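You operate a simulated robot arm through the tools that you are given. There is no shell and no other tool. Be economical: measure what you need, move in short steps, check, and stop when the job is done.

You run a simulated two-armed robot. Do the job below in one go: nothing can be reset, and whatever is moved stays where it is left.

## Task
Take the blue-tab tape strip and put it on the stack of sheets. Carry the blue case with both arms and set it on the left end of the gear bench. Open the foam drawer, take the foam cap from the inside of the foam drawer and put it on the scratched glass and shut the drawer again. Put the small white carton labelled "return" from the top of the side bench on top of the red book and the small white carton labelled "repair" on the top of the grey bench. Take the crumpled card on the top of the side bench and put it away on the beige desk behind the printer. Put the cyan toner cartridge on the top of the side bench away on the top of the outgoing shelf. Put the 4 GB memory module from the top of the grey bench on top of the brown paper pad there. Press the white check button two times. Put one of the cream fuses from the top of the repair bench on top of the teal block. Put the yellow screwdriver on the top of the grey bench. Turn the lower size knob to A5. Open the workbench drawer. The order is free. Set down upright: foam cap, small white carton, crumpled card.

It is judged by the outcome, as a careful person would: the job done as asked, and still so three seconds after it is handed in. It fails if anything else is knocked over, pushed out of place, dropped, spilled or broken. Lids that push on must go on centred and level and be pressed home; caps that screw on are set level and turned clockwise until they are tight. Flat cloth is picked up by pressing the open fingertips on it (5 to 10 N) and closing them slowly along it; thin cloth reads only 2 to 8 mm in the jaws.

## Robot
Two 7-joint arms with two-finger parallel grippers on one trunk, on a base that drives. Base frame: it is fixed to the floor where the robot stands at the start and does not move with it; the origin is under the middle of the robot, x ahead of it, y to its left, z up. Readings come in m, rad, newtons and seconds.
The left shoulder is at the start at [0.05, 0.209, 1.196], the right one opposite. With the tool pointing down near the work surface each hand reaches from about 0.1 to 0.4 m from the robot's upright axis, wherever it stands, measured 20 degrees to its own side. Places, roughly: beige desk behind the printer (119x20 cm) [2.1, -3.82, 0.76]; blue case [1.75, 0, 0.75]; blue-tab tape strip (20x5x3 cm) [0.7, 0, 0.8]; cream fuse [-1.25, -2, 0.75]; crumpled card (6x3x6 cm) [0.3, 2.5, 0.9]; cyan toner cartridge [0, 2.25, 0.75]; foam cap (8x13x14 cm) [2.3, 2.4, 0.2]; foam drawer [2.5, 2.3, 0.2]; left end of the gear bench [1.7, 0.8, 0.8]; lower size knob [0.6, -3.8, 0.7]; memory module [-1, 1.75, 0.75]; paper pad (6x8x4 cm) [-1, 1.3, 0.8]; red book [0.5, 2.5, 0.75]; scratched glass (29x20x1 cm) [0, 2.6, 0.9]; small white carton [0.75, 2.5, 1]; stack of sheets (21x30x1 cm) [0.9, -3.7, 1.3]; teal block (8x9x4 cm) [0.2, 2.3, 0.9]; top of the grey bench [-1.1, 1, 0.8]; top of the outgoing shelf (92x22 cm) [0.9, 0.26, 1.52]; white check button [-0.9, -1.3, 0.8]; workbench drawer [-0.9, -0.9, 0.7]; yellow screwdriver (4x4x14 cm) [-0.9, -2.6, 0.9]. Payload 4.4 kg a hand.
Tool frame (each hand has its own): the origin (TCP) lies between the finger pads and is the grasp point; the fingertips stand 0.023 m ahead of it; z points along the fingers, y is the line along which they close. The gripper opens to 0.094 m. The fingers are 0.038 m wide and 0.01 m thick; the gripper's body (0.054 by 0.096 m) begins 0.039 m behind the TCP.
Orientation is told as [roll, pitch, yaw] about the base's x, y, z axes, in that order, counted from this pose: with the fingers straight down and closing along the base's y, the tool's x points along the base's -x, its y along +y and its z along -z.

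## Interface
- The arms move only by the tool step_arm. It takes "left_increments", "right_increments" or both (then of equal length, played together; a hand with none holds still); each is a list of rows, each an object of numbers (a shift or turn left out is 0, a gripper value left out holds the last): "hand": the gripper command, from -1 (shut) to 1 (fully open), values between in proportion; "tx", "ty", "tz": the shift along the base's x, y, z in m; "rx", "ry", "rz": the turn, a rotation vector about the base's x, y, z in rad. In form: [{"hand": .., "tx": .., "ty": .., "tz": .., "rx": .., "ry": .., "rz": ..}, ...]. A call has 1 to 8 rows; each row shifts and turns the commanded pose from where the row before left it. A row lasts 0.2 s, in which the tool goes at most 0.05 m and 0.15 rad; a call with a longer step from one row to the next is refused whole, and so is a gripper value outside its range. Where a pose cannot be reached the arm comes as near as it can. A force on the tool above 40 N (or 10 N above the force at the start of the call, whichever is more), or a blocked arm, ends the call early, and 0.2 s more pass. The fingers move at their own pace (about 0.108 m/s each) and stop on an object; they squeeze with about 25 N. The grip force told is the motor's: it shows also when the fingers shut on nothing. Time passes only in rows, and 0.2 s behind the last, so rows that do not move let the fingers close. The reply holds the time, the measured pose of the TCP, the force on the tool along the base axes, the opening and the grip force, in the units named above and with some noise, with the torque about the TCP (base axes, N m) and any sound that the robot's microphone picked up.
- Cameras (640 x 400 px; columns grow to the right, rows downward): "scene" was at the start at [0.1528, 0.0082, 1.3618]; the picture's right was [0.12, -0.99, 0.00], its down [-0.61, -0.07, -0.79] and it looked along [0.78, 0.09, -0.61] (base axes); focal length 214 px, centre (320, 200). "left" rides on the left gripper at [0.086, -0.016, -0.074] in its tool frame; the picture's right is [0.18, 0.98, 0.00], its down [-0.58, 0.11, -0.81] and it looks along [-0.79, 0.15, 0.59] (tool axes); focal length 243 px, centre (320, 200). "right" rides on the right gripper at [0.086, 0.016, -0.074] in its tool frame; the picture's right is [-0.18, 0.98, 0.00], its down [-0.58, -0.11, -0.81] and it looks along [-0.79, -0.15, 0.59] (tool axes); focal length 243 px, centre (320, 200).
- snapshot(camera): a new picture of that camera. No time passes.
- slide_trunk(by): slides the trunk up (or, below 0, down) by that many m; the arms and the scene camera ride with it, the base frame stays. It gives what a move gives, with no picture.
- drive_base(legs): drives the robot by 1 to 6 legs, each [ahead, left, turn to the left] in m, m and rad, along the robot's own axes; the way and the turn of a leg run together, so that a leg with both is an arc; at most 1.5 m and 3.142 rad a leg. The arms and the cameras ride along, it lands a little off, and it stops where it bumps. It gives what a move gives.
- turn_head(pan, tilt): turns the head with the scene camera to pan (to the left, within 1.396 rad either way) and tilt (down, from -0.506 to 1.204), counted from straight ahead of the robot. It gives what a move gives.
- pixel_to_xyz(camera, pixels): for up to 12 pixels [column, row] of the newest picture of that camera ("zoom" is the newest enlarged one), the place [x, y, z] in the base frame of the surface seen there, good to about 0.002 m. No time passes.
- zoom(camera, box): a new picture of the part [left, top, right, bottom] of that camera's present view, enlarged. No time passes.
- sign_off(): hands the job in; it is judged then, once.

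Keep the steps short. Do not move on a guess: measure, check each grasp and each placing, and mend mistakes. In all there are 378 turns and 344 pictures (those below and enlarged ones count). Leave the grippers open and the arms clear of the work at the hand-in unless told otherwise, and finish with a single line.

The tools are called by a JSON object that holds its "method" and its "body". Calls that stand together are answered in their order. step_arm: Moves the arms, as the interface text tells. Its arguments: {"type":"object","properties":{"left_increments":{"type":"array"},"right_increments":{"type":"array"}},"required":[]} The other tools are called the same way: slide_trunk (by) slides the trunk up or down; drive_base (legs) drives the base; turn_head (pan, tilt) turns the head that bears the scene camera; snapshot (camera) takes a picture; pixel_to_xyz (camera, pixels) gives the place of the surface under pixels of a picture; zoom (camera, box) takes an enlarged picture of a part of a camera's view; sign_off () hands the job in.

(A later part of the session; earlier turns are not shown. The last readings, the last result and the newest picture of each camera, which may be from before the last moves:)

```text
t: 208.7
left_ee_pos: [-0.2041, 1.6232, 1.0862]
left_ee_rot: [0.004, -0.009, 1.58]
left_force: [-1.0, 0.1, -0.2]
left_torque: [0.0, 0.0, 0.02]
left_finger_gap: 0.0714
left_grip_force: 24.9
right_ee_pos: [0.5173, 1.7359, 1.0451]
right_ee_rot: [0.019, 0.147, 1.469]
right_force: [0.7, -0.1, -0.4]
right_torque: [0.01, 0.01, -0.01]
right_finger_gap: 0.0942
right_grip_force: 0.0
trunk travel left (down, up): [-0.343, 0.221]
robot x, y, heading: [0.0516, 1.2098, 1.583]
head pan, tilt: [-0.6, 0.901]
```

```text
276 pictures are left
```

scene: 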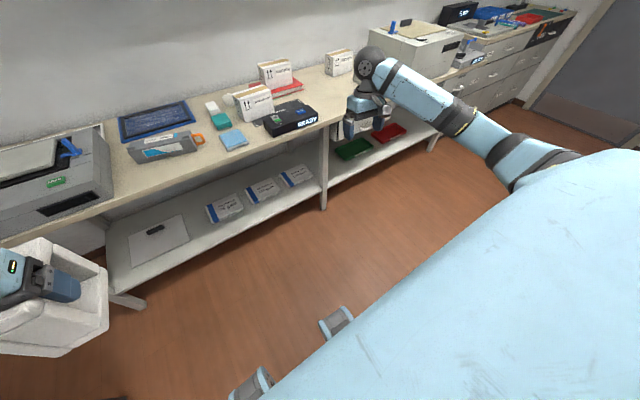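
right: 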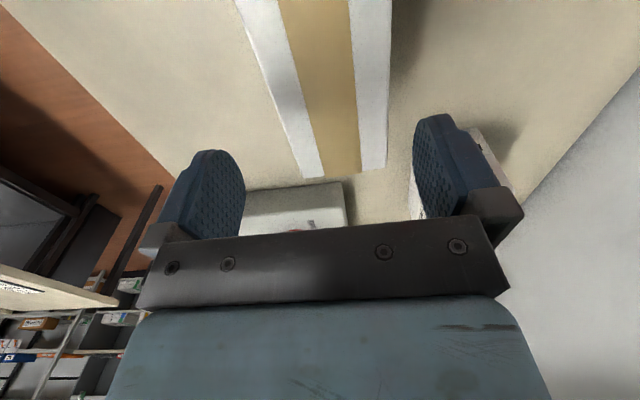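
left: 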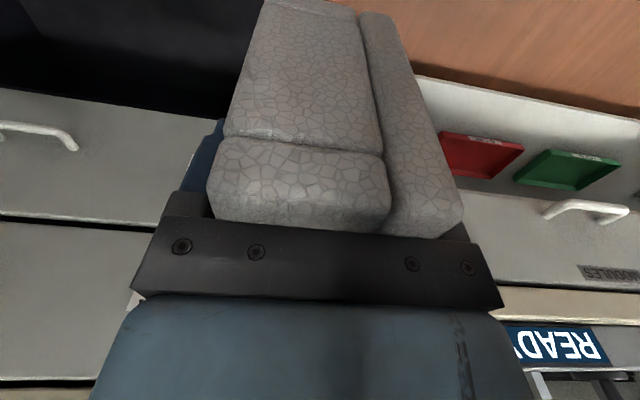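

Right arm is back in a good posture. Now check how the cap sits in the left hand.

{"method": "turn_head", "body": {"pan": 0.5, "tilt": 0.7}}

{"method": "snapshot", "body": {"camera": "scene"}}

{"method": "zoom", "body": {"camera": "scene", "box": [200, 120, 400, 320]}}

```text
t: 210.1
left_ee_pos: [-0.2029, 1.6222, 1.0867]
left_ee_rot: [0.008, -0.01, 1.576]
left_force: [0.1, 0.2, -0.1]
left_torque: [0.02, 0.0, 0.02]
left_finger_gap: 0.0709
left_grip_force: 25.1
right_ee_pos: [0.5173, 1.7349, 1.0459]
right_ee_rot: [0.025, 0.146, 1.471]
right_force: [-0.4, -0.4, -0.1]
right_torque: [0.0, -0.04, 0.02]
right_finger_gap: 0.0941
right_grip_force: 0.1
trunk travel left (down, up): [-0.343, 0.221]
robot x, y, heading: [0.0558, 1.2074, 1.584]
head pan, tilt: [0.499, 0.7]
```

```text
275 pictures are left
```

scene: 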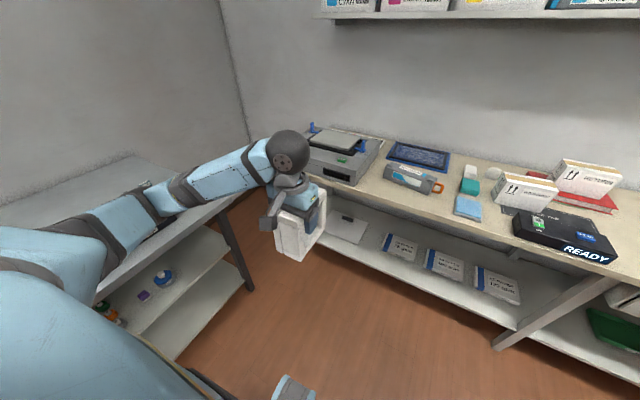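

```text
2.00 times, centred on (300, 220) of scene
```

zoom: 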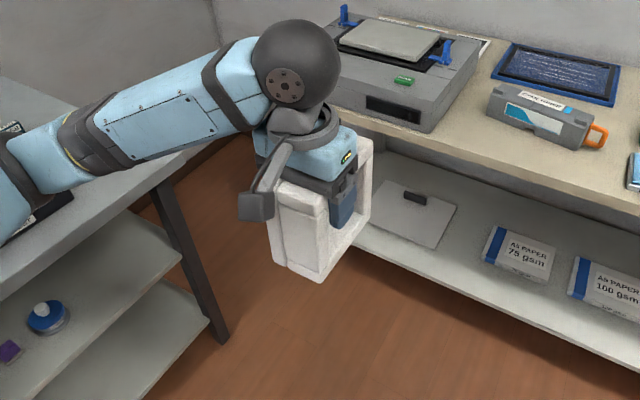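

{"method": "pixel_to_xyz", "body": {"camera": "zoom", "pixels": [[280, 262], [310, 276], [320, 278], [366, 222], [368, 145], [325, 208], [285, 190], [312, 200]]}}

```text
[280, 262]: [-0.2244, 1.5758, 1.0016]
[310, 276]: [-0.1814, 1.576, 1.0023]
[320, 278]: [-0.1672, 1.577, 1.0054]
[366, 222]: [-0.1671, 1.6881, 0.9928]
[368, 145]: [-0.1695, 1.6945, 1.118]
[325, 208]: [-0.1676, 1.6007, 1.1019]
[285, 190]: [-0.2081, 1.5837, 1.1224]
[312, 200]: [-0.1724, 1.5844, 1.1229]
```

The cap leans ~0.05 rad (far edge low), bottom 0.087 below the TCP. I level it (rx +0.05), raise it, and drive up to the bench, then turn right to bring the left shoulder closer.

{"method": "step_arm", "body": {"left_increments": [{"rx": 0.05, "tz": 0.03}, {"tz": 0.03}, {"tz": 0.03}], "right_increments": [{"rx": 0.1, "tz": 0.03}, {"rx": 0.05, "rz": 0.1, "tz": 0.03}, {"tz": 0.03}]}}

{"method": "drive_base", "body": {"legs": [[0.59, -0.1, 0], [0, 0, -0.43]]}}

{"method": "turn_head", "body": {"pan": 0.35, "tilt": 0.8}}

{"method": "snapshot", "body": {"camera": "scene"}}

```text
t: 210.9
left_ee_pos: [-0.2055, 1.6204, 1.1747]
left_ee_rot: [0.007, -0.058, 1.579]
left_force: [-0.2, -0.5, -0.1]
left_torque: [-0.02, 0.01, -0.01]
left_finger_gap: 0.071
left_grip_force: 24.6
right_ee_pos: [0.5201, 1.7341, 1.1374]
right_ee_rot: [0.034, -0.004, 1.572]
right_force: [0.4, 0.0, 0.2]
right_torque: [0.01, 0.01, 0.02]
right_finger_gap: 0.0938
right_grip_force: 0.1
trunk travel left (down, up): [-0.343, 0.221]
robot x, y, heading: [0.0573, 1.2078, 1.579]
head pan, tilt: [0.499, 0.7]
```

```text
t: 215.4
left_ee_pos: [0.0843, 2.2605, 1.1749]
left_ee_rot: [0.006, -0.06, 1.158]
left_force: [-0.1, 0.1, -0.2]
left_torque: [0.01, 0.05, -0.02]
left_finger_gap: 0.071
left_grip_force: 24.5
right_ee_pos: [0.7915, 2.0701, 1.1339]
right_ee_rot: [0.035, -0.002, 1.15]
right_force: [0.0, 0.6, 0.7]
right_torque: [0.01, -0.04, 0.04]
right_finger_gap: 0.0942
right_grip_force: 0.0
trunk travel left (down, up): [-0.343, 0.221]
robot x, y, heading: [0.1492, 1.7767, 1.162]
head pan, tilt: [0.499, 0.7]
```

```text
t: 216.1
left_ee_pos: [0.0841, 2.2622, 1.1746]
left_ee_rot: [0.004, -0.06, 1.158]
left_force: [-0.4, 0.1, 0.6]
left_torque: [-0.03, 0.01, -0.01]
left_finger_gap: 0.071
left_grip_force: 25.1
right_ee_pos: [0.7908, 2.0702, 1.1349]
right_ee_rot: [0.034, -0.003, 1.15]
right_force: [0.5, 0.0, 0.7]
right_torque: [-0.02, -0.02, -0.02]
right_finger_gap: 0.0939
right_grip_force: 0.0
trunk travel left (down, up): [-0.343, 0.221]
robot x, y, heading: [0.1491, 1.7801, 1.158]
head pan, tilt: [0.351, 0.799]
```

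```text
273 pictures are left
```

scene: 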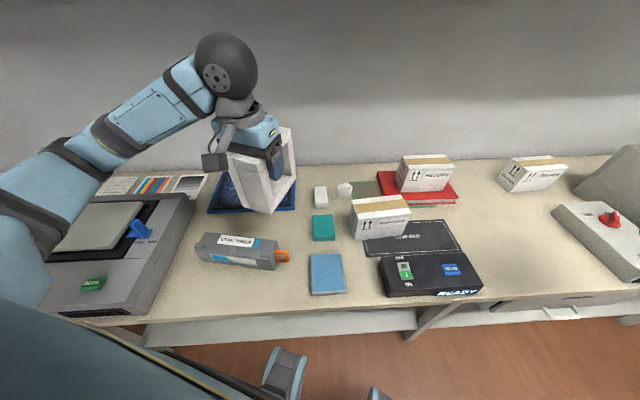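

Move over the glass centre, squaring the yaw.

{"method": "step_arm", "body": {"left_increments": [{"tx": -0.016, "ty": 0.034, "rz": 0.07}, {"tx": -0.016, "ty": 0.034, "rz": 0.07}, {"tx": -0.016, "ty": 0.034, "rz": 0.07}, {"tx": -0.016, "ty": 0.034, "rz": 0.07}, {"tx": -0.016, "ty": 0.034, "rz": 0.07}, {"tx": -0.016, "ty": 0.034, "rz": 0.07}, {"tx": -0.016, "ty": 0.034}, {"tx": -0.01, "ty": 0.03}]}}

{"method": "snapshot", "body": {"camera": "scene"}}

```text
t: 217.9
left_ee_pos: [-0.0374, 2.5261, 1.1754]
left_ee_rot: [0.008, -0.057, 1.579]
left_force: [0.4, 0.2, -0.3]
left_torque: [0.0, 0.01, 0.0]
left_finger_gap: 0.0713
left_grip_force: 24.6
right_ee_pos: [0.7918, 2.0707, 1.1348]
right_ee_rot: [0.034, -0.002, 1.15]
right_force: [0.5, 0.7, -0.1]
right_torque: [-0.03, -0.02, -0.02]
right_finger_gap: 0.094
right_grip_force: 0.1
trunk travel left (down, up): [-0.343, 0.221]
robot x, y, heading: [0.1509, 1.7744, 1.161]
head pan, tilt: [0.351, 0.799]
```

```text
272 pictures are left
```

scene: 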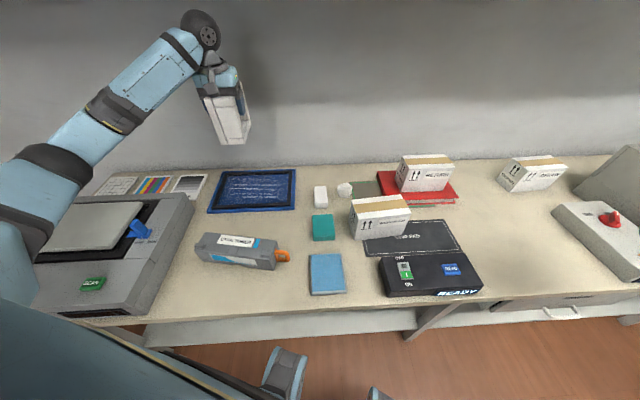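

Reached. Lower by 0.21, then check.

{"method": "step_arm", "body": {"left_increments": [{"tz": -0.04}, {"tz": -0.04}, {"tz": -0.04}, {"tz": -0.04}, {"tz": -0.04}, {"tz": -0.02}, {}]}}

{"method": "zoom", "body": {"camera": "scene", "box": [180, 80, 340, 220]}}

```text
t: 219.5
left_ee_pos: [-0.0386, 2.5287, 0.954]
left_ee_rot: [0.006, -0.059, 1.576]
left_force: [0.1, 0.2, -1.9]
left_torque: [-0.04, 0.0, 0.03]
left_finger_gap: 0.0711
left_grip_force: 24.9
right_ee_pos: [0.7909, 2.07, 1.1341]
right_ee_rot: [0.032, -0.002, 1.151]
right_force: [0.1, 0.2, 0.2]
right_torque: [-0.02, -0.02, 0.0]
right_finger_gap: 0.0942
right_grip_force: 0.1
trunk travel left (down, up): [-0.343, 0.221]
robot x, y, heading: [0.1525, 1.7805, 1.163]
head pan, tilt: [0.351, 0.799]
```

```text
2.86 times, centred on (260, 150) of scene
```

zoom: 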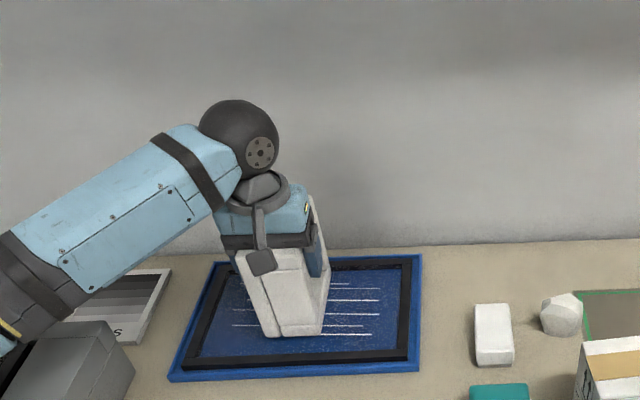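

{"method": "step_arm", "body": {"left_increments": [{"tz": -0.012}, {"tz": -0.006}, {"tz": -0.004}, {}]}}

{"method": "zoom", "body": {"camera": "scene", "box": [200, 120, 320, 220]}}

```text
t: 220.1
left_ee_pos: [-0.0368, 2.532, 0.9506]
left_ee_rot: [0.0, -0.076, 1.581]
left_force: [1.2, -5.0, 25.5]
left_torque: [-1.57, 0.43, 0.2]
left_finger_gap: 0.0713
left_grip_force: 25.3
right_ee_pos: [0.7922, 2.0685, 1.1356]
right_ee_rot: [0.034, -0.004, 1.15]
right_force: [-0.8, 0.1, -0.4]
right_torque: [-0.04, -0.04, 0.01]
right_finger_gap: 0.0941
right_grip_force: 0.1
trunk travel left (down, up): [-0.343, 0.221]
robot x, y, heading: [0.1547, 1.7775, 1.161]
head pan, tilt: [0.351, 0.799]
stopped in row 2 (left hand): the force on the tool passed its limit at 45 N (the readings are from after the stop); the commanded pose is now the measured one
```

```text
4.00 times, centred on (260, 170) of scene
```

zoom: 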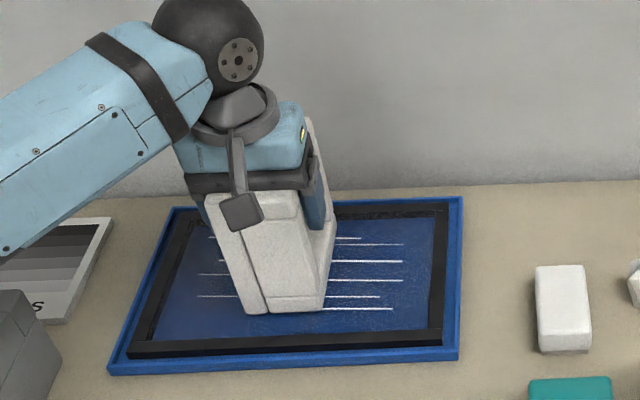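

Contact came early at the near edge (torque −1.6 about x), so the cap was level before my tilt. Lift 1 cm, undo the tilt, and lower again.

{"method": "step_arm", "body": {"left_increments": [{"tz": 0.012}, {"rx": -0.068}, {"tz": -0.006}, {"tz": -0.004}, {"tz": -0.002}, {}]}}

```text
t: 221.4
left_ee_pos: [-0.0383, 2.5313, 0.9492]
left_ee_rot: [0.002, -0.006, 1.58]
left_force: [0.5, 0.2, 24.4]
left_torque: [-0.21, 0.34, -0.05]
left_finger_gap: 0.0712
left_grip_force: 25.1
right_ee_pos: [0.7913, 2.068, 1.1345]
right_ee_rot: [0.035, -0.007, 1.151]
right_force: [-0.6, 0.0, -0.7]
right_torque: [0.0, -0.02, 0.02]
right_finger_gap: 0.0941
right_grip_force: 0.0
trunk travel left (down, up): [-0.343, 0.221]
robot x, y, heading: [0.1539, 1.7775, 1.16]
head pan, tilt: [0.351, 0.799]
```

Flat contact now (24 N, little torque). Ease and release, rise.

{"method": "step_arm", "body": {"left_increments": [{"tz": 0.002}, {"hand": 1}, {}, {"tz": 0.02}, {"tz": 0.04}, {"tz": 0.04}, {"tz": 0.04}]}}

{"method": "snapshot", "body": {"camera": "left"}}

{"method": "snapshot", "body": {"camera": "scene"}}

```text
t: 223.1
left_ee_pos: [-0.0375, 2.5314, 1.0869]
left_ee_rot: [0.004, -0.001, 1.579]
left_force: [0.3, -0.7, 0.3]
left_torque: [0.0, -0.03, -0.03]
left_finger_gap: 0.0939
left_grip_force: 0.0
right_ee_pos: [0.7907, 2.0678, 1.1351]
right_ee_rot: [0.034, -0.003, 1.149]
right_force: [0.2, 0.2, -0.1]
right_torque: [0.01, 0.01, 0.01]
right_finger_gap: 0.0939
right_grip_force: 0.0
trunk travel left (down, up): [-0.343, 0.221]
robot x, y, heading: [0.1558, 1.779, 1.155]
head pan, tilt: [0.351, 0.799]
```

```text
269 pictures are left
```

left: 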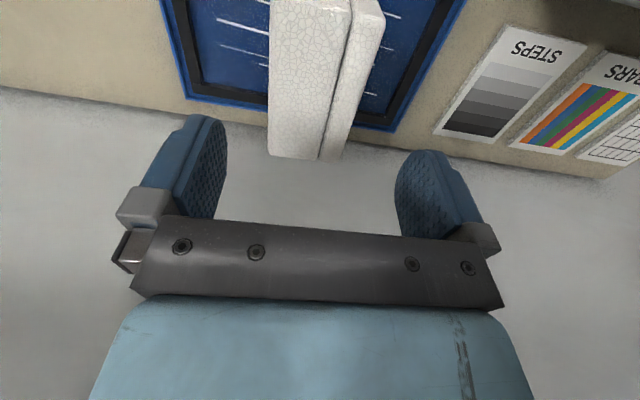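

```text
268 pictures are left
```

scene: 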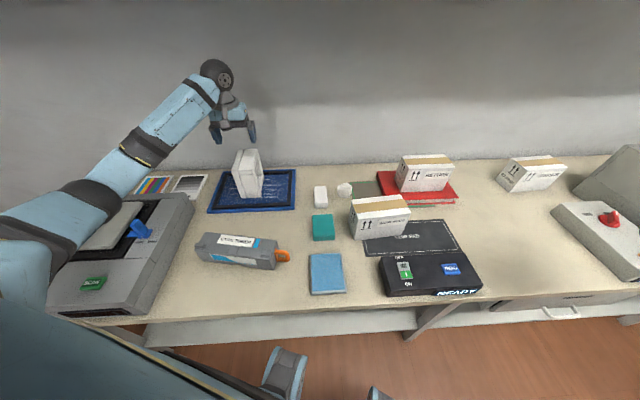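

Cap stands on the glass. Now plan the toner: measure it and the wrist height of the left hand.

{"method": "pixel_to_xyz", "body": {"camera": "scene", "pixels": [[217, 75], [140, 140], [60, 195], [232, 110]]}}

{"method": "zoom", "body": {"camera": "scene", "box": [180, 210, 360, 310]}}

{"method": "pixel_to_xyz", "body": {"camera": "zoom", "pixels": [[80, 85], [335, 125], [330, 150], [60, 110], [65, 165], [332, 215], [200, 130], [380, 175], [395, 150], [140, 105], [340, 140], [58, 130]]}}

```text
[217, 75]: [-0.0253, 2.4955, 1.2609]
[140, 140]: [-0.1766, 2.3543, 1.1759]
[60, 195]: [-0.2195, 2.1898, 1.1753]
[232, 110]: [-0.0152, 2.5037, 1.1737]
```

```text
3.56 times, centred on (270, 260) of scene
```

zoom: 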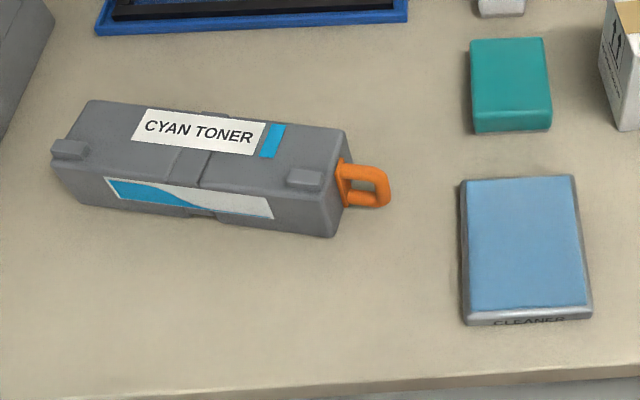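

```text
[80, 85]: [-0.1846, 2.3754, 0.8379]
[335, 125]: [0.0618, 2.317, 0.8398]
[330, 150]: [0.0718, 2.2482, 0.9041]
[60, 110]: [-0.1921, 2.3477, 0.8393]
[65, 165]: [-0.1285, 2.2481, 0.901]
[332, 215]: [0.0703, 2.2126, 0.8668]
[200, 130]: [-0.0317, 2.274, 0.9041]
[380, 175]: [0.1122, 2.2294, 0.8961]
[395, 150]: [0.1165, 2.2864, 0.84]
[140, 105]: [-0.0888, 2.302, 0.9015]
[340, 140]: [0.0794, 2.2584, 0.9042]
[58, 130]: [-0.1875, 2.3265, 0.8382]
```

Toner: centre about (−0.025, 2.263), top 0.904, long axis turned −0.255 rad, ~65 mm wide. Turn the left hand by −1.83 and move above it.

{"method": "step_arm", "body": {"left_increments": [{"ty": -0.045, "rz": -0.142}, {"ty": -0.045, "rz": -0.142}, {"ty": -0.045, "rz": -0.142}, {"ty": -0.045, "rz": -0.142}, {"ty": -0.045, "rz": -0.142}, {"ty": -0.043, "rz": -0.142}, {"tx": 0.012, "rz": -0.142}, {"rz": -0.142}]}}

{"method": "step_arm", "body": {"left_increments": [{"rz": -0.142}, {"rz": -0.142}, {"rz": -0.142}, {"rz": -0.142}, {"rz": -0.13}, {"tz": -0.04}, {"tz": -0.03}]}}

{"method": "snapshot", "body": {"camera": "left"}}

{"method": "zoom", "body": {"camera": "scene", "box": [160, 170, 360, 310]}}

```text
t: 224.8
left_ee_pos: [-0.0267, 2.2644, 1.0878]
left_ee_rot: [0.002, -0.003, 0.441]
left_force: [-0.6, -0.1, 0.6]
left_torque: [0.0, 0.01, -0.04]
left_finger_gap: 0.0942
left_grip_force: 0.1
right_ee_pos: [0.791, 2.0702, 1.1352]
right_ee_rot: [0.034, -0.003, 1.152]
right_force: [-0.5, 0.0, 0.5]
right_torque: [-0.01, -0.03, 0.01]
right_finger_gap: 0.094
right_grip_force: 0.1
trunk travel left (down, up): [-0.343, 0.221]
robot x, y, heading: [0.1525, 1.7797, 1.156]
head pan, tilt: [0.351, 0.799]
```

```text
t: 226.4
left_ee_pos: [-0.0249, 2.2632, 1.0168]
left_ee_rot: [0.003, -0.003, -0.255]
left_force: [0.5, 0.8, -0.4]
left_torque: [-0.05, 0.0, 0.01]
left_finger_gap: 0.0941
left_grip_force: 0.0
right_ee_pos: [0.7927, 2.0702, 1.1355]
right_ee_rot: [0.032, -0.001, 1.151]
right_force: [0.0, 0.1, -0.4]
right_torque: [-0.04, -0.02, 0.0]
right_finger_gap: 0.094
right_grip_force: 0.0
trunk travel left (down, up): [-0.343, 0.221]
robot x, y, heading: [0.1556, 1.78, 1.158]
head pan, tilt: [0.351, 0.799]
```

```text
266 pictures are left
```

left: 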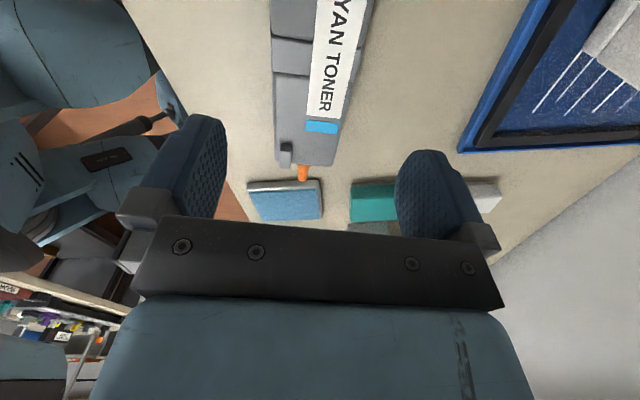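

```text
2.86 times, centred on (260, 240) of scene
```

zoom: 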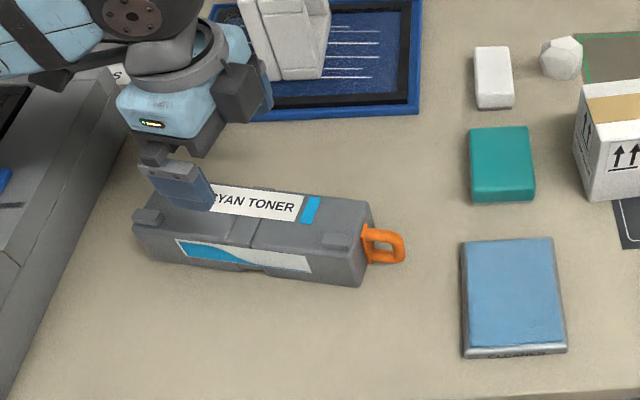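

Aligned. Descend to z 0.882 and close.

{"method": "step_arm", "body": {"left_increments": [{"tz": -0.045}, {"tz": -0.045}, {"tz": -0.045}, {"hand": -1}, {}, {}, {}]}}

{"method": "step_arm", "body": {"left_increments": [{"tz": 0.03}, {"tz": 0.03}, {"tz": 0.045}, {"tz": 0.045}, {"tz": 0.045}]}}

{"method": "snapshot", "body": {"camera": "scene"}}

```text
t: 228.1
left_ee_pos: [-0.0252, 2.2645, 0.8808]
left_ee_rot: [0.003, -0.001, -0.256]
left_force: [0.1, -0.2, 1.4]
left_torque: [-0.07, -0.15, -0.04]
left_finger_gap: 0.065
left_grip_force: 25.0
right_ee_pos: [0.7915, 2.0706, 1.1343]
right_ee_rot: [0.034, -0.001, 1.149]
right_force: [0.1, 0.0, 0.6]
right_torque: [-0.04, 0.01, 0.0]
right_finger_gap: 0.0939
right_grip_force: 0.0
trunk travel left (down, up): [-0.343, 0.221]
robot x, y, heading: [0.1467, 1.7809, 1.154]
head pan, tilt: [0.351, 0.799]
```

```text
t: 229.2
left_ee_pos: [-0.0254, 2.2621, 1.0752]
left_ee_rot: [0.001, 0.001, -0.258]
left_force: [0.5, -0.1, -5.7]
left_torque: [0.0, 0.02, -0.03]
left_finger_gap: 0.0647
left_grip_force: 25.0
right_ee_pos: [0.7918, 2.071, 1.1337]
right_ee_rot: [0.033, -0.002, 1.15]
right_force: [0.1, 0.5, -0.5]
right_torque: [0.0, 0.0, 0.0]
right_finger_gap: 0.0941
right_grip_force: 0.2
trunk travel left (down, up): [-0.343, 0.221]
robot x, y, heading: [0.1546, 1.7767, 1.156]
head pan, tilt: [0.351, 0.799]
```

```text
264 pictures are left
```

scene: 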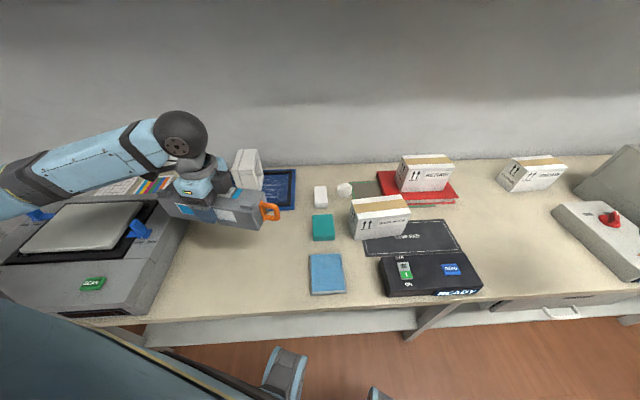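

Toner held and balanced (gap 0.065, 5.7 N). Now raise it and turn the base left so that the right hand comes near the crumpled card (345,190).

{"method": "step_arm", "body": {"left_increments": [{"tz": 0.045}, {"tz": 0.045}]}}

{"method": "drive_base", "body": {"legs": [[0, 0, 0.85]]}}

{"method": "turn_head", "body": {"pan": -0.4, "tilt": 0.8}}

{"method": "snapshot", "body": {"camera": "scene"}}

{"method": "snapshot", "body": {"camera": "right"}}

```text
t: 229.8
left_ee_pos: [-0.028, 2.2618, 1.1673]
left_ee_rot: [0.001, -0.001, -0.255]
left_force: [-0.3, 1.3, -5.7]
left_torque: [-0.01, 0.0, -0.01]
left_finger_gap: 0.0647
left_grip_force: 25.6
right_ee_pos: [0.7918, 2.0715, 1.1336]
right_ee_rot: [0.032, -0.001, 1.15]
right_force: [1.1, -0.7, 0.1]
right_torque: [0.02, -0.02, -0.01]
right_finger_gap: 0.0938
right_grip_force: 0.1
trunk travel left (down, up): [-0.343, 0.221]
robot x, y, heading: [0.1502, 1.7775, 1.155]
head pan, tilt: [0.351, 0.799]
```

```text
t: 232.4
left_ee_pos: [-0.3288, 1.9675, 1.1658]
left_ee_rot: [0.002, -0.001, 0.588]
left_force: [-0.8, 0.1, -5.5]
left_torque: [-0.02, -0.01, -0.01]
left_finger_gap: 0.0649
left_grip_force: 25.1
right_ee_pos: [0.3595, 2.4495, 1.1344]
right_ee_rot: [0.033, -0.002, 1.994]
right_force: [-1.3, -0.2, -0.7]
right_torque: [0.01, -0.01, 0.01]
right_finger_gap: 0.0941
right_grip_force: 0.1
trunk travel left (down, up): [-0.343, 0.221]
robot x, y, heading: [0.1532, 1.7789, 2.004]
head pan, tilt: [0.351, 0.799]
```

```text
t: 233.5
left_ee_pos: [-0.3276, 1.9659, 1.1667]
left_ee_rot: [0.003, -0.002, 0.587]
left_force: [0.0, -0.8, -6.6]
left_torque: [0.0, -0.04, 0.01]
left_finger_gap: 0.0649
left_grip_force: 24.7
right_ee_pos: [0.3601, 2.4515, 1.1347]
right_ee_rot: [0.033, -0.003, 1.993]
right_force: [0.9, 0.4, -0.5]
right_torque: [0.03, 0.01, 0.0]
right_finger_gap: 0.0941
right_grip_force: 0.1
trunk travel left (down, up): [-0.343, 0.221]
robot x, y, heading: [0.153, 1.778, 2.006]
head pan, tilt: [-0.4, 0.799]
```

```text
263 pictures are left
```

scene: 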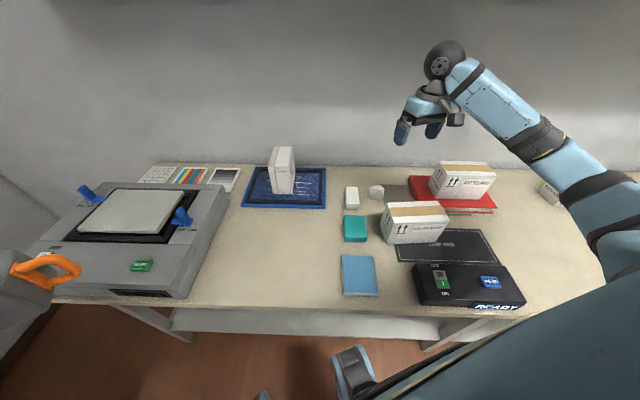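

```text
262 pictures are left
```

right: 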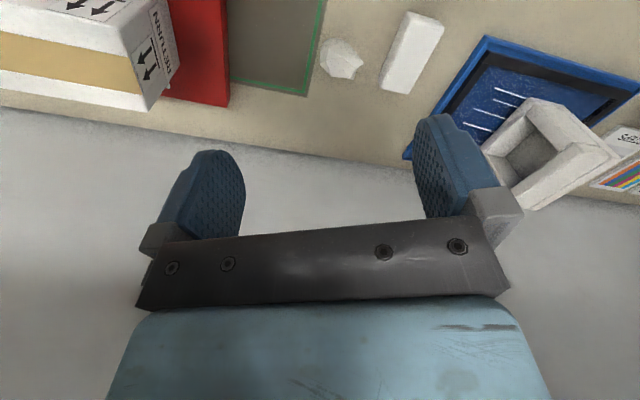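

{"method": "pixel_to_xyz", "body": {"camera": "right", "pixels": [[322, 55], [360, 62], [341, 60], [342, 42], [345, 76], [330, 75]]}}

{"method": "zoom", "body": {"camera": "scene", "box": [330, 165, 450, 250]}}

{"method": "pixel_to_xyz", "body": {"camera": "scene", "pixels": [[376, 188], [376, 193], [370, 191], [382, 191], [376, 198], [351, 190], [351, 205]]}}

```text
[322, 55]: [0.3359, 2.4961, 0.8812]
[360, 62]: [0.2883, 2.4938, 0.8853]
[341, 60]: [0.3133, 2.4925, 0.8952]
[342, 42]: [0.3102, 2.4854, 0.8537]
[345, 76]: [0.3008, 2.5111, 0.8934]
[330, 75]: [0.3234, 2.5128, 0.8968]
```

```text
4.71 times, centred on (390, 208) of scene
```

zoom: 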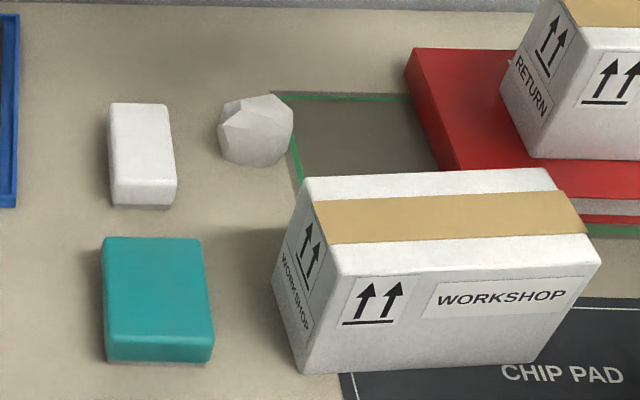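

```text
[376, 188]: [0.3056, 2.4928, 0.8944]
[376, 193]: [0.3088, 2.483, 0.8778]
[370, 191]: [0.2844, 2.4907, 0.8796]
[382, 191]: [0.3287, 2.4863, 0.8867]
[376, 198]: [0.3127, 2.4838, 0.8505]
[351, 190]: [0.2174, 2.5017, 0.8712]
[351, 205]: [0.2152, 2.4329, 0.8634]
```

Card: x 0.285–0.336, y 2.483–2.515, top 0.897. I grip it along x (yaw 1.57). Align above it.

{"method": "step_arm", "body": {"right_increments": [{"tx": -0.016, "ty": 0.016, "rz": -0.14, "ry": 0.03}, {"tx": -0.016, "ty": 0.016, "rz": -0.14}, {"tx": -0.016, "ty": 0.016, "rz": -0.14}, {"tz": -0.04}, {"tz": -0.04}, {"tz": -0.04}, {"tz": -0.03}]}}

{"method": "snapshot", "body": {"camera": "right"}}

{"method": "zoom", "body": {"camera": "scene", "box": [330, 120, 470, 240]}}

```text
t: 235.1
left_ee_pos: [-0.3277, 1.9666, 1.1663]
left_ee_rot: [0.002, -0.002, 0.585]
left_force: [0.6, -0.4, -5.8]
left_torque: [-0.02, 0.0, -0.03]
left_finger_gap: 0.0649
left_grip_force: 25.1
right_ee_pos: [0.3142, 2.4979, 0.9815]
right_ee_rot: [0.062, -0.012, 1.574]
right_force: [-0.4, 0.5, 1.3]
right_torque: [-0.01, -0.03, 0.02]
right_finger_gap: 0.094
right_grip_force: 0.0
trunk travel left (down, up): [-0.343, 0.221]
robot x, y, heading: [0.1525, 1.7798, 1.999]
head pan, tilt: [-0.4, 0.799]
```

```text
260 pictures are left
```

right: 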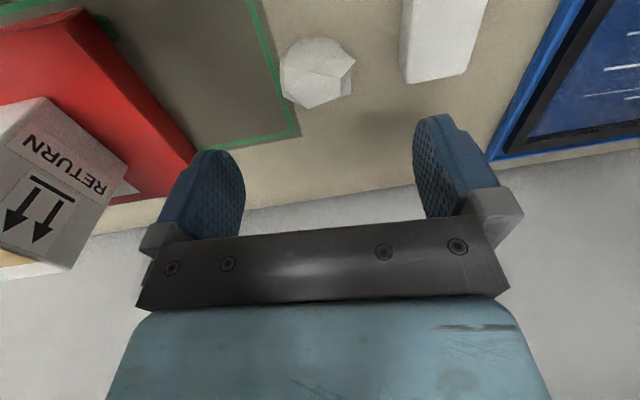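

```text
3.33 times, centred on (400, 180) of scene
```

zoom: 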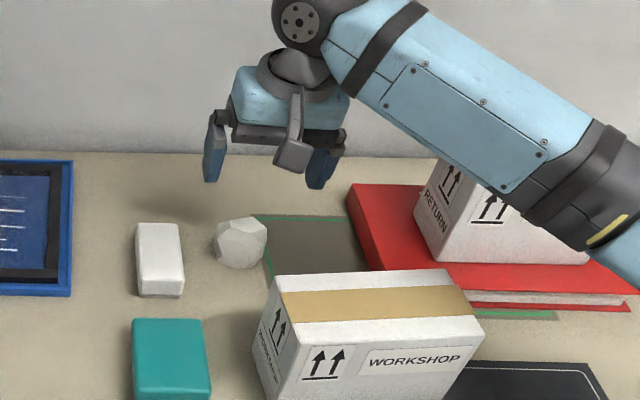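

{"method": "pixel_to_xyz", "body": {"camera": "right", "pixels": [[315, 40], [285, 70], [350, 65], [315, 103], [300, 95], [340, 92], [318, 72]]}}

```text
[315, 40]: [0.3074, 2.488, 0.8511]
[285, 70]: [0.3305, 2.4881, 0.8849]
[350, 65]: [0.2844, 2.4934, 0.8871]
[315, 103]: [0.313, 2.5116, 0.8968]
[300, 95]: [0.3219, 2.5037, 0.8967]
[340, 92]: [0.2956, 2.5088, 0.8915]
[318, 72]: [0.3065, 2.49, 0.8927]
```

{"method": "step_arm", "body": {"right_increments": [{"tx": -0.005, "ty": 0.005, "ry": -0.06}, {"tz": -0.04}, {"tz": -0.04}, {"tz": -0.028}, {"hand": -1}, {}, {}, {}]}}

{"method": "step_arm", "body": {"right_increments": [{"tz": 0.03}, {"tz": 0.04}, {"tz": 0.04}, {"tz": 0.04}]}}

{"method": "snapshot", "body": {"camera": "right"}}

```text
t: 236.9
left_ee_pos: [-0.3295, 1.9663, 1.1656]
left_ee_rot: [0.001, -0.002, 0.584]
left_force: [-1.2, 0.2, -4.7]
left_torque: [0.02, -0.02, 0.02]
left_finger_gap: 0.0649
left_grip_force: 24.9
right_ee_pos: [0.3088, 2.5028, 0.8795]
right_ee_rot: [0.002, -0.013, 1.573]
right_force: [0.3, -1.1, 0.1]
right_torque: [-0.02, 0.05, -0.01]
right_finger_gap: 0.0474
right_grip_force: 24.2
trunk travel left (down, up): [-0.343, 0.221]
robot x, y, heading: [0.1518, 1.7816, 2.005]
head pan, tilt: [-0.4, 0.799]
```

```text
t: 237.9
left_ee_pos: [-0.3287, 1.966, 1.1656]
left_ee_rot: [0.001, -0.002, 0.587]
left_force: [0.4, 0.4, -6.2]
left_torque: [0.0, -0.01, 0.01]
left_finger_gap: 0.0649
left_grip_force: 24.8
right_ee_pos: [0.309, 2.5048, 1.029]
right_ee_rot: [0.0, -0.014, 1.574]
right_force: [-0.1, -0.5, 0.2]
right_torque: [-0.01, 0.01, 0.02]
right_finger_gap: 0.0468
right_grip_force: 24.8
trunk travel left (down, up): [-0.343, 0.221]
robot x, y, heading: [0.1512, 1.7759, 2.001]
head pan, tilt: [-0.4, 0.799]
```

```text
258 pictures are left
```

right: 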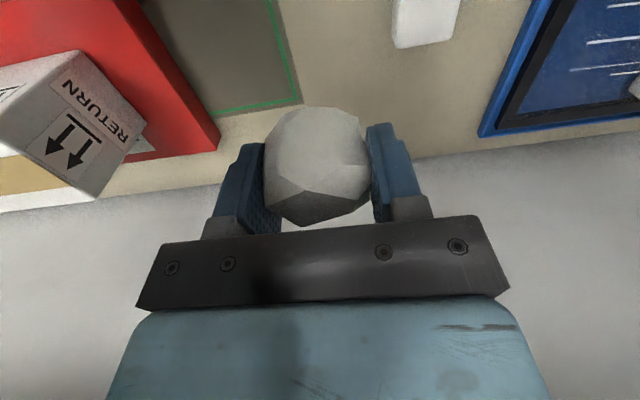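

Card held upright (gap 0.047). Retract the right hand, then back away, square up, strafe into the aisle and back down to y≈0.26.

{"method": "step_arm", "body": {"right_increments": [{"tz": 0.04, "tx": 0.01, "ty": -0.025}, {"tz": 0.04, "tx": 0.01, "ty": -0.025}, {"tx": 0.018, "ty": -0.04}, {"tx": 0.018, "ty": -0.04}, {"tx": 0.018, "ty": -0.04}]}}

{"method": "drive_base", "body": {"legs": [[-0.25, 0, 0], [0, 0, -0.43], [-0.12, 0.67, 0]]}}

{"method": "drive_base", "body": {"legs": [[-1.1, 0, 0]]}}

```text
t: 239.1
left_ee_pos: [-0.3276, 1.9646, 1.1668]
left_ee_rot: [0.005, -0.003, 0.586]
left_force: [0.9, -1.3, -5.6]
left_torque: [0.04, 0.0, -0.02]
left_finger_gap: 0.0649
left_grip_force: 24.7
right_ee_pos: [0.3787, 2.3313, 1.1097]
right_ee_rot: [0.001, -0.016, 1.575]
right_force: [0.4, -0.4, 0.7]
right_torque: [0.02, 0.0, -0.02]
right_finger_gap: 0.0466
right_grip_force: 24.9
trunk travel left (down, up): [-0.343, 0.221]
robot x, y, heading: [0.1485, 1.7788, 2.006]
head pan, tilt: [-0.4, 0.799]
```

```text
t: 248.0
left_ee_pos: [-0.7557, 1.811, 1.1674]
left_ee_rot: [0.0, -0.002, 0.147]
left_force: [0.0, 0.3, -5.9]
left_torque: [0.01, 0.0, -0.01]
left_finger_gap: 0.0651
left_grip_force: 25.3
right_ee_pos: [0.0401, 1.8408, 1.1072]
right_ee_rot: [0.0, -0.011, 1.133]
right_force: [0.4, -0.1, 0.0]
right_torque: [0.01, 0.04, 0.01]
right_finger_gap: 0.0442
right_grip_force: 25.1
trunk travel left (down, up): [-0.343, 0.221]
robot x, y, heading: [-0.4028, 1.4349, 1.561]
head pan, tilt: [-0.4, 0.799]
```

```text
t: 253.5
left_ee_pos: [-0.7454, 0.7418, 1.1676]
left_ee_rot: [0.003, 0.001, 0.121]
left_force: [-0.3, -0.3, -5.8]
left_torque: [0.0, -0.02, -0.03]
left_finger_gap: 0.0653
left_grip_force: 25.0
right_ee_pos: [0.0514, 0.7531, 1.1098]
right_ee_rot: [0.004, -0.017, 1.109]
right_force: [-0.7, -0.1, 0.4]
right_torque: [0.06, 0.04, 0.0]
right_finger_gap: 0.0429
right_grip_force: 25.2
trunk travel left (down, up): [-0.343, 0.221]
robot x, y, heading: [-0.406, 0.3611, 1.536]
head pan, tilt: [-0.4, 0.799]
stopped in leg 1: the robot was blocked; the commanded pose is now the measured one
```

Blocked again near y 0.36. Look right to see what's touching and check the card.

{"method": "turn_head", "body": {"pan": -1.0, "tilt": 0.5}}

{"method": "snapshot", "body": {"camera": "scene"}}

{"method": "snapshot", "body": {"camera": "right"}}

```text
t: 254.5
left_ee_pos: [-0.7454, 0.7448, 1.1655]
left_ee_rot: [0.0, 0.001, 0.122]
left_force: [0.8, 0.3, -5.7]
left_torque: [-0.04, 0.0, 0.0]
left_finger_gap: 0.0652
left_grip_force: 24.9
right_ee_pos: [0.0509, 0.757, 1.107]
right_ee_rot: [0.001, -0.013, 1.11]
right_force: [-0.5, -0.1, -0.6]
right_torque: [0.01, 0.0, -0.01]
right_finger_gap: 0.043
right_grip_force: 25.2
trunk travel left (down, up): [-0.343, 0.221]
robot x, y, heading: [-0.3974, 0.3628, 1.531]
head pan, tilt: [-1.0, 0.499]
```

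```text
257 pictures are left
```

scene: 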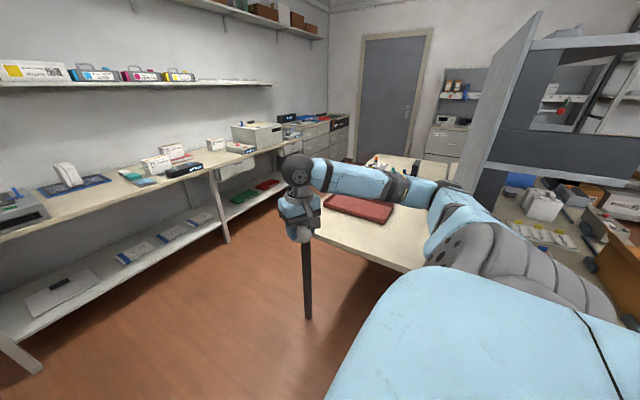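

```text
256 pictures are left
```

right: 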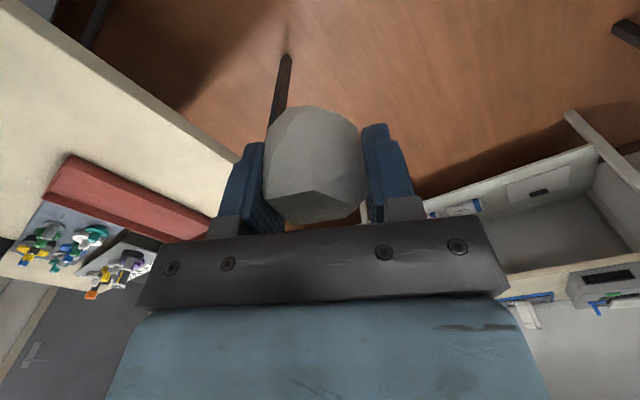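

The right elbow meets the shelf's end panel. I go back up a bit, turn to face +x there, then strafe down to the shelf end.

{"method": "drive_base", "body": {"legs": [[0.4, 0.03, 0], [0, 0, -1.53], [0, -0.45, 0]]}}

{"method": "turn_head", "body": {"pan": 0.0, "tilt": 0.2}}

{"method": "snapshot", "body": {"camera": "scene"}}

```text
t: 257.1
left_ee_pos: [-0.7553, 1.1363, 1.1662]
left_ee_rot: [-0.004, -0.001, 0.124]
left_force: [0.5, -0.2, -6.9]
left_torque: [0.01, -0.01, -0.03]
left_finger_gap: 0.0651
left_grip_force: 24.9
right_ee_pos: [0.0395, 1.1482, 1.1073]
right_ee_rot: [0.001, -0.013, 1.11]
right_force: [0.2, 0.2, 0.4]
right_torque: [0.04, 0.0, -0.02]
right_finger_gap: 0.0424
right_grip_force: 25.0
trunk travel left (down, up): [-0.343, 0.221]
robot x, y, heading: [-0.4084, 0.7522, 1.539]
head pan, tilt: [-1.0, 0.499]
stopped in leg 1: the robot was blocked; the commanded pose is now the measured one
```

```text
t: 258.4
left_ee_pos: [-0.7568, 1.1353, 1.1654]
left_ee_rot: [-0.001, 0.0, 0.122]
left_force: [-0.1, -0.8, -6.1]
left_torque: [0.0, 0.0, 0.02]
left_finger_gap: 0.0651
left_grip_force: 24.9
right_ee_pos: [0.0402, 1.1476, 1.1062]
right_ee_rot: [0.002, -0.013, 1.109]
right_force: [0.3, -0.6, -0.2]
right_torque: [0.0, 0.03, 0.01]
right_finger_gap: 0.0422
right_grip_force: 25.1
trunk travel left (down, up): [-0.343, 0.221]
robot x, y, heading: [-0.41, 0.7585, 1.535]
head pan, tilt: [0.0, 0.201]
```

```text
255 pictures are left
```

scene: 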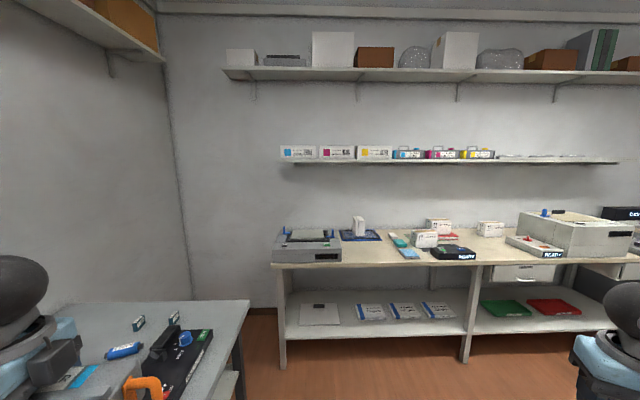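

At x −0.41 the base touches the grey bench. Shift off it and turn.

{"method": "drive_base", "body": {"legs": [[0, -0.08, 0], [0, 0, -1.53]]}}

{"method": "snapshot", "body": {"camera": "scene"}}

```text
t: 263.4
left_ee_pos: [0.0244, 1.1214, 1.165]
left_ee_rot: [-0.002, -0.001, -1.378]
left_force: [-0.5, 0.0, -5.9]
left_torque: [-0.04, -0.02, -0.01]
left_finger_gap: 0.0649
left_grip_force: 25.7
right_ee_pos: [0.0932, 0.3275, 1.1083]
right_ee_rot: [0.003, -0.012, -0.393]
right_force: [-0.2, 0.5, 0.1]
right_torque: [0.02, 0.04, 0.01]
right_finger_gap: 0.0416
right_grip_force: 24.6
trunk travel left (down, up): [-0.343, 0.221]
robot x, y, heading: [-0.3309, 0.7487, 0.038]
head pan, tilt: [0.0, 0.201]
```

```text
254 pictures are left
```

scene: 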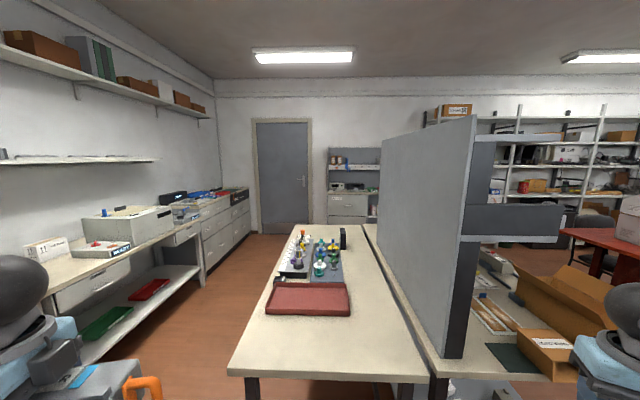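

Turned. Strafe right to y≈0.05 so the left arm faces the shelf end; raise the trunk.

{"method": "drive_base", "body": {"legs": [[0, -0.7, -0.038]]}}

{"method": "slide_trunk", "body": {"by": 0.22}}

{"method": "turn_head", "body": {"pan": 0.2, "tilt": 0.4}}

{"method": "snapshot", "body": {"camera": "scene"}}

```text
t: 270.0
left_ee_pos: [0.0503, 0.4057, 1.1666]
left_ee_rot: [-0.002, 0.0, -1.418]
left_force: [0.3, 0.7, -5.8]
left_torque: [0.01, 0.0, 0.01]
left_finger_gap: 0.0652
left_grip_force: 24.7
right_ee_pos: [0.0887, -0.3896, 1.1062]
right_ee_rot: [0.003, -0.012, -0.429]
right_force: [-0.2, 0.5, -0.9]
right_torque: [0.0, -0.01, 0.0]
right_finger_gap: 0.0405
right_grip_force: 24.9
trunk travel left (down, up): [-0.343, 0.221]
robot x, y, heading: [-0.3193, 0.0521, -0.002]
head pan, tilt: [0.0, 0.201]
```

```text
t: 272.3
left_ee_pos: [0.0515, 0.4075, 1.3847]
left_ee_rot: [-0.002, 0.002, -1.417]
left_force: [0.6, 0.0, -6.5]
left_torque: [0.01, 0.02, -0.02]
left_finger_gap: 0.065
left_grip_force: 24.5
right_ee_pos: [0.0886, -0.3878, 1.3266]
right_ee_rot: [0.001, -0.013, -0.429]
right_force: [0.1, 0.8, -1.5]
right_torque: [0.03, 0.01, 0.02]
right_finger_gap: 0.04
right_grip_force: 25.0
trunk travel left (down, up): [-0.563, 0.001]
robot x, y, heading: [-0.3191, 0.0497, 0.001]
head pan, tilt: [0.0, 0.201]
```

```text
t: 273.0
left_ee_pos: [0.0519, 0.4069, 1.3849]
left_ee_rot: [0.0, 0.0, -1.419]
left_force: [-0.2, -0.3, -6.5]
left_torque: [-0.03, -0.01, 0.0]
left_finger_gap: 0.065
left_grip_force: 25.0
right_ee_pos: [0.0891, -0.3896, 1.3284]
right_ee_rot: [0.003, -0.011, -0.431]
right_force: [-0.2, 0.9, -0.7]
right_torque: [0.02, -0.01, -0.04]
right_finger_gap: 0.0398
right_grip_force: 25.4
trunk travel left (down, up): [-0.563, 0.001]
robot x, y, heading: [-0.3221, 0.0501, -0.0]
head pan, tilt: [0.201, 0.4]
```

```text
253 pictures are left
```

scene: 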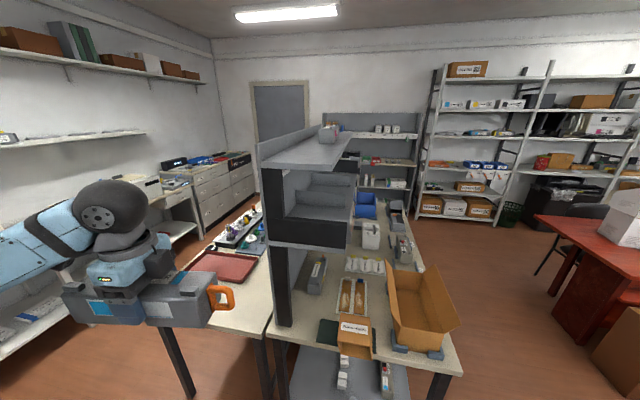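

The card's gap is creeping down (0.0398). Look at it, and measure the shelf top.

{"method": "snapshot", "body": {"camera": "right"}}

{"method": "zoom", "body": {"camera": "scene", "box": [230, 100, 390, 260]}}

{"method": "pixel_to_xyz", "body": {"camera": "scene", "pixels": [[275, 165], [335, 165], [300, 155], [325, 145], [350, 135], [262, 142], [300, 135], [328, 135], [345, 165], [260, 165]]}}

```text
252 pictures are left
```

right: 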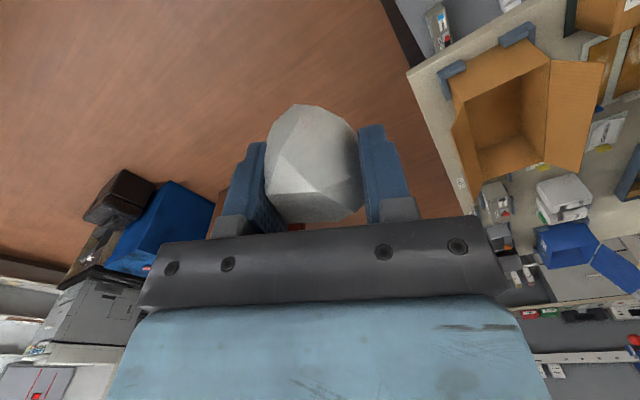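

```text
2.50 times, centred on (310, 180) of scene
```

zoom: 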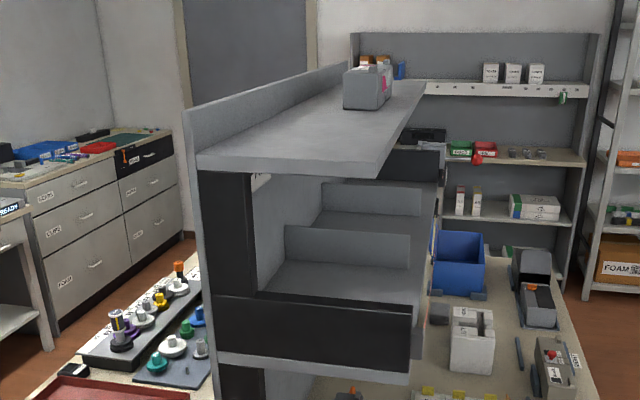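

```text
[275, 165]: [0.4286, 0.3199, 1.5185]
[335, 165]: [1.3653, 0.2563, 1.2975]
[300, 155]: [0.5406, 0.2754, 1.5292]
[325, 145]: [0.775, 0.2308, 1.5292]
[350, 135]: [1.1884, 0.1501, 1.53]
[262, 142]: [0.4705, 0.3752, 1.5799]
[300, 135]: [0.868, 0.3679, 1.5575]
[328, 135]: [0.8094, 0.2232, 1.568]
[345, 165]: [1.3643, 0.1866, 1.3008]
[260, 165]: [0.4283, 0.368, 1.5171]
```

The card has turned a bit in the grip but is still held; I'll fix that at placing. Shelf top z 1.529, y 0.15–0.37, free x 0.43–0.78. Raise the toner and turn it in line with the shelf.

{"method": "step_arm", "body": {"left_increments": [{"tz": 0.04, "rz": 0.14}, {"tz": 0.04, "rz": 0.14}, {"tz": 0.04, "rz": 0.14}, {"tz": 0.04, "rz": 0.14}, {"tz": 0.04, "rz": 0.14}, {"tz": 0.04, "rz": 0.14}, {"tz": 0.03, "rz": 0.14}, {"rz": 0.14}]}}

{"method": "step_arm", "body": {"left_increments": [{"ty": -0.03, "rz": 0.14}, {"ty": -0.03, "rz": 0.14}, {"ty": -0.04, "rz": 0.02}, {"ty": -0.03}]}}

```text
t: 274.8
left_ee_pos: [0.0527, 0.4089, 1.6565]
left_ee_rot: [-0.002, 0.002, -0.292]
left_force: [0.9, 1.0, -5.7]
left_torque: [-0.03, 0.02, 0.0]
left_finger_gap: 0.0651
left_grip_force: 25.3
right_ee_pos: [0.0889, -0.3892, 1.3279]
right_ee_rot: [0.002, -0.011, -0.43]
right_force: [1.1, 0.6, -0.4]
right_torque: [0.01, -0.01, 0.0]
right_finger_gap: 0.0391
right_grip_force: 25.1
trunk travel left (down, up): [-0.563, 0.001]
robot x, y, heading: [-0.3231, 0.0489, -0.0]
head pan, tilt: [0.201, 0.4]
```

```text
t: 275.8
left_ee_pos: [0.0548, 0.2769, 1.658]
left_ee_rot: [0.001, 0.002, 0.002]
left_force: [1.1, -0.6, -6.3]
left_torque: [0.05, -0.01, 0.0]
left_finger_gap: 0.0652
left_grip_force: 25.2
right_ee_pos: [0.09, -0.3909, 1.3258]
right_ee_rot: [0.004, -0.012, -0.429]
right_force: [-0.1, -0.5, -0.4]
right_torque: [0.04, 0.01, -0.02]
right_finger_gap: 0.0392
right_grip_force: 25.4
trunk travel left (down, up): [-0.563, 0.001]
robot x, y, heading: [-0.3188, 0.0461, 0.003]
head pan, tilt: [0.201, 0.4]
```

Drive ahead 0.38.

{"method": "drive_base", "body": {"legs": [[0.38, 0, 0]]}}

{"method": "step_arm", "body": {"left_increments": [{"tx": 0.04, "ty": -0.004}, {"tx": 0.04, "ty": -0.004}, {"tx": 0.04, "ty": -0.004}, {"tx": 0.03, "ty": -0.004}, {}]}}

{"method": "snapshot", "body": {"camera": "scene"}}

```text
t: 278.3
left_ee_pos: [0.4353, 0.2803, 1.6592]
left_ee_rot: [-0.003, -0.003, 0.008]
left_force: [0.1, -0.3, -5.6]
left_torque: [-0.03, -0.01, 0.0]
left_finger_gap: 0.0649
left_grip_force: 26.0
right_ee_pos: [0.4743, -0.387, 1.3273]
right_ee_rot: [0.002, -0.012, -0.426]
right_force: [-0.7, 0.8, -0.3]
right_torque: [0.0, -0.02, -0.02]
right_finger_gap: 0.0382
right_grip_force: 24.9
trunk travel left (down, up): [-0.563, 0.001]
robot x, y, heading: [0.0654, 0.0482, 0.0]
head pan, tilt: [0.201, 0.4]
```

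```text
t: 279.5
left_ee_pos: [0.5859, 0.2664, 1.6596]
left_ee_rot: [-0.001, -0.003, 0.008]
left_force: [-0.5, 0.2, -5.8]
left_torque: [-0.02, -0.04, 0.0]
left_finger_gap: 0.065
left_grip_force: 24.9
right_ee_pos: [0.474, -0.388, 1.3277]
right_ee_rot: [0.003, -0.012, -0.425]
right_force: [-0.5, 0.1, 1.1]
right_torque: [-0.02, -0.03, 0.0]
right_finger_gap: 0.0376
right_grip_force: 25.0
trunk travel left (down, up): [-0.563, 0.001]
robot x, y, heading: [0.0644, 0.0492, 0.003]
head pan, tilt: [0.201, 0.4]
```

```text
250 pictures are left
```

scene: 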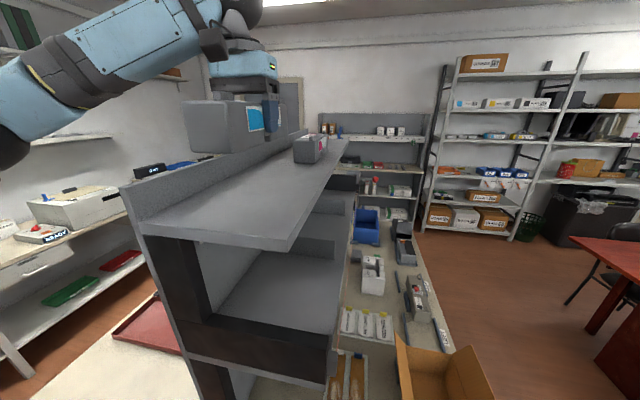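

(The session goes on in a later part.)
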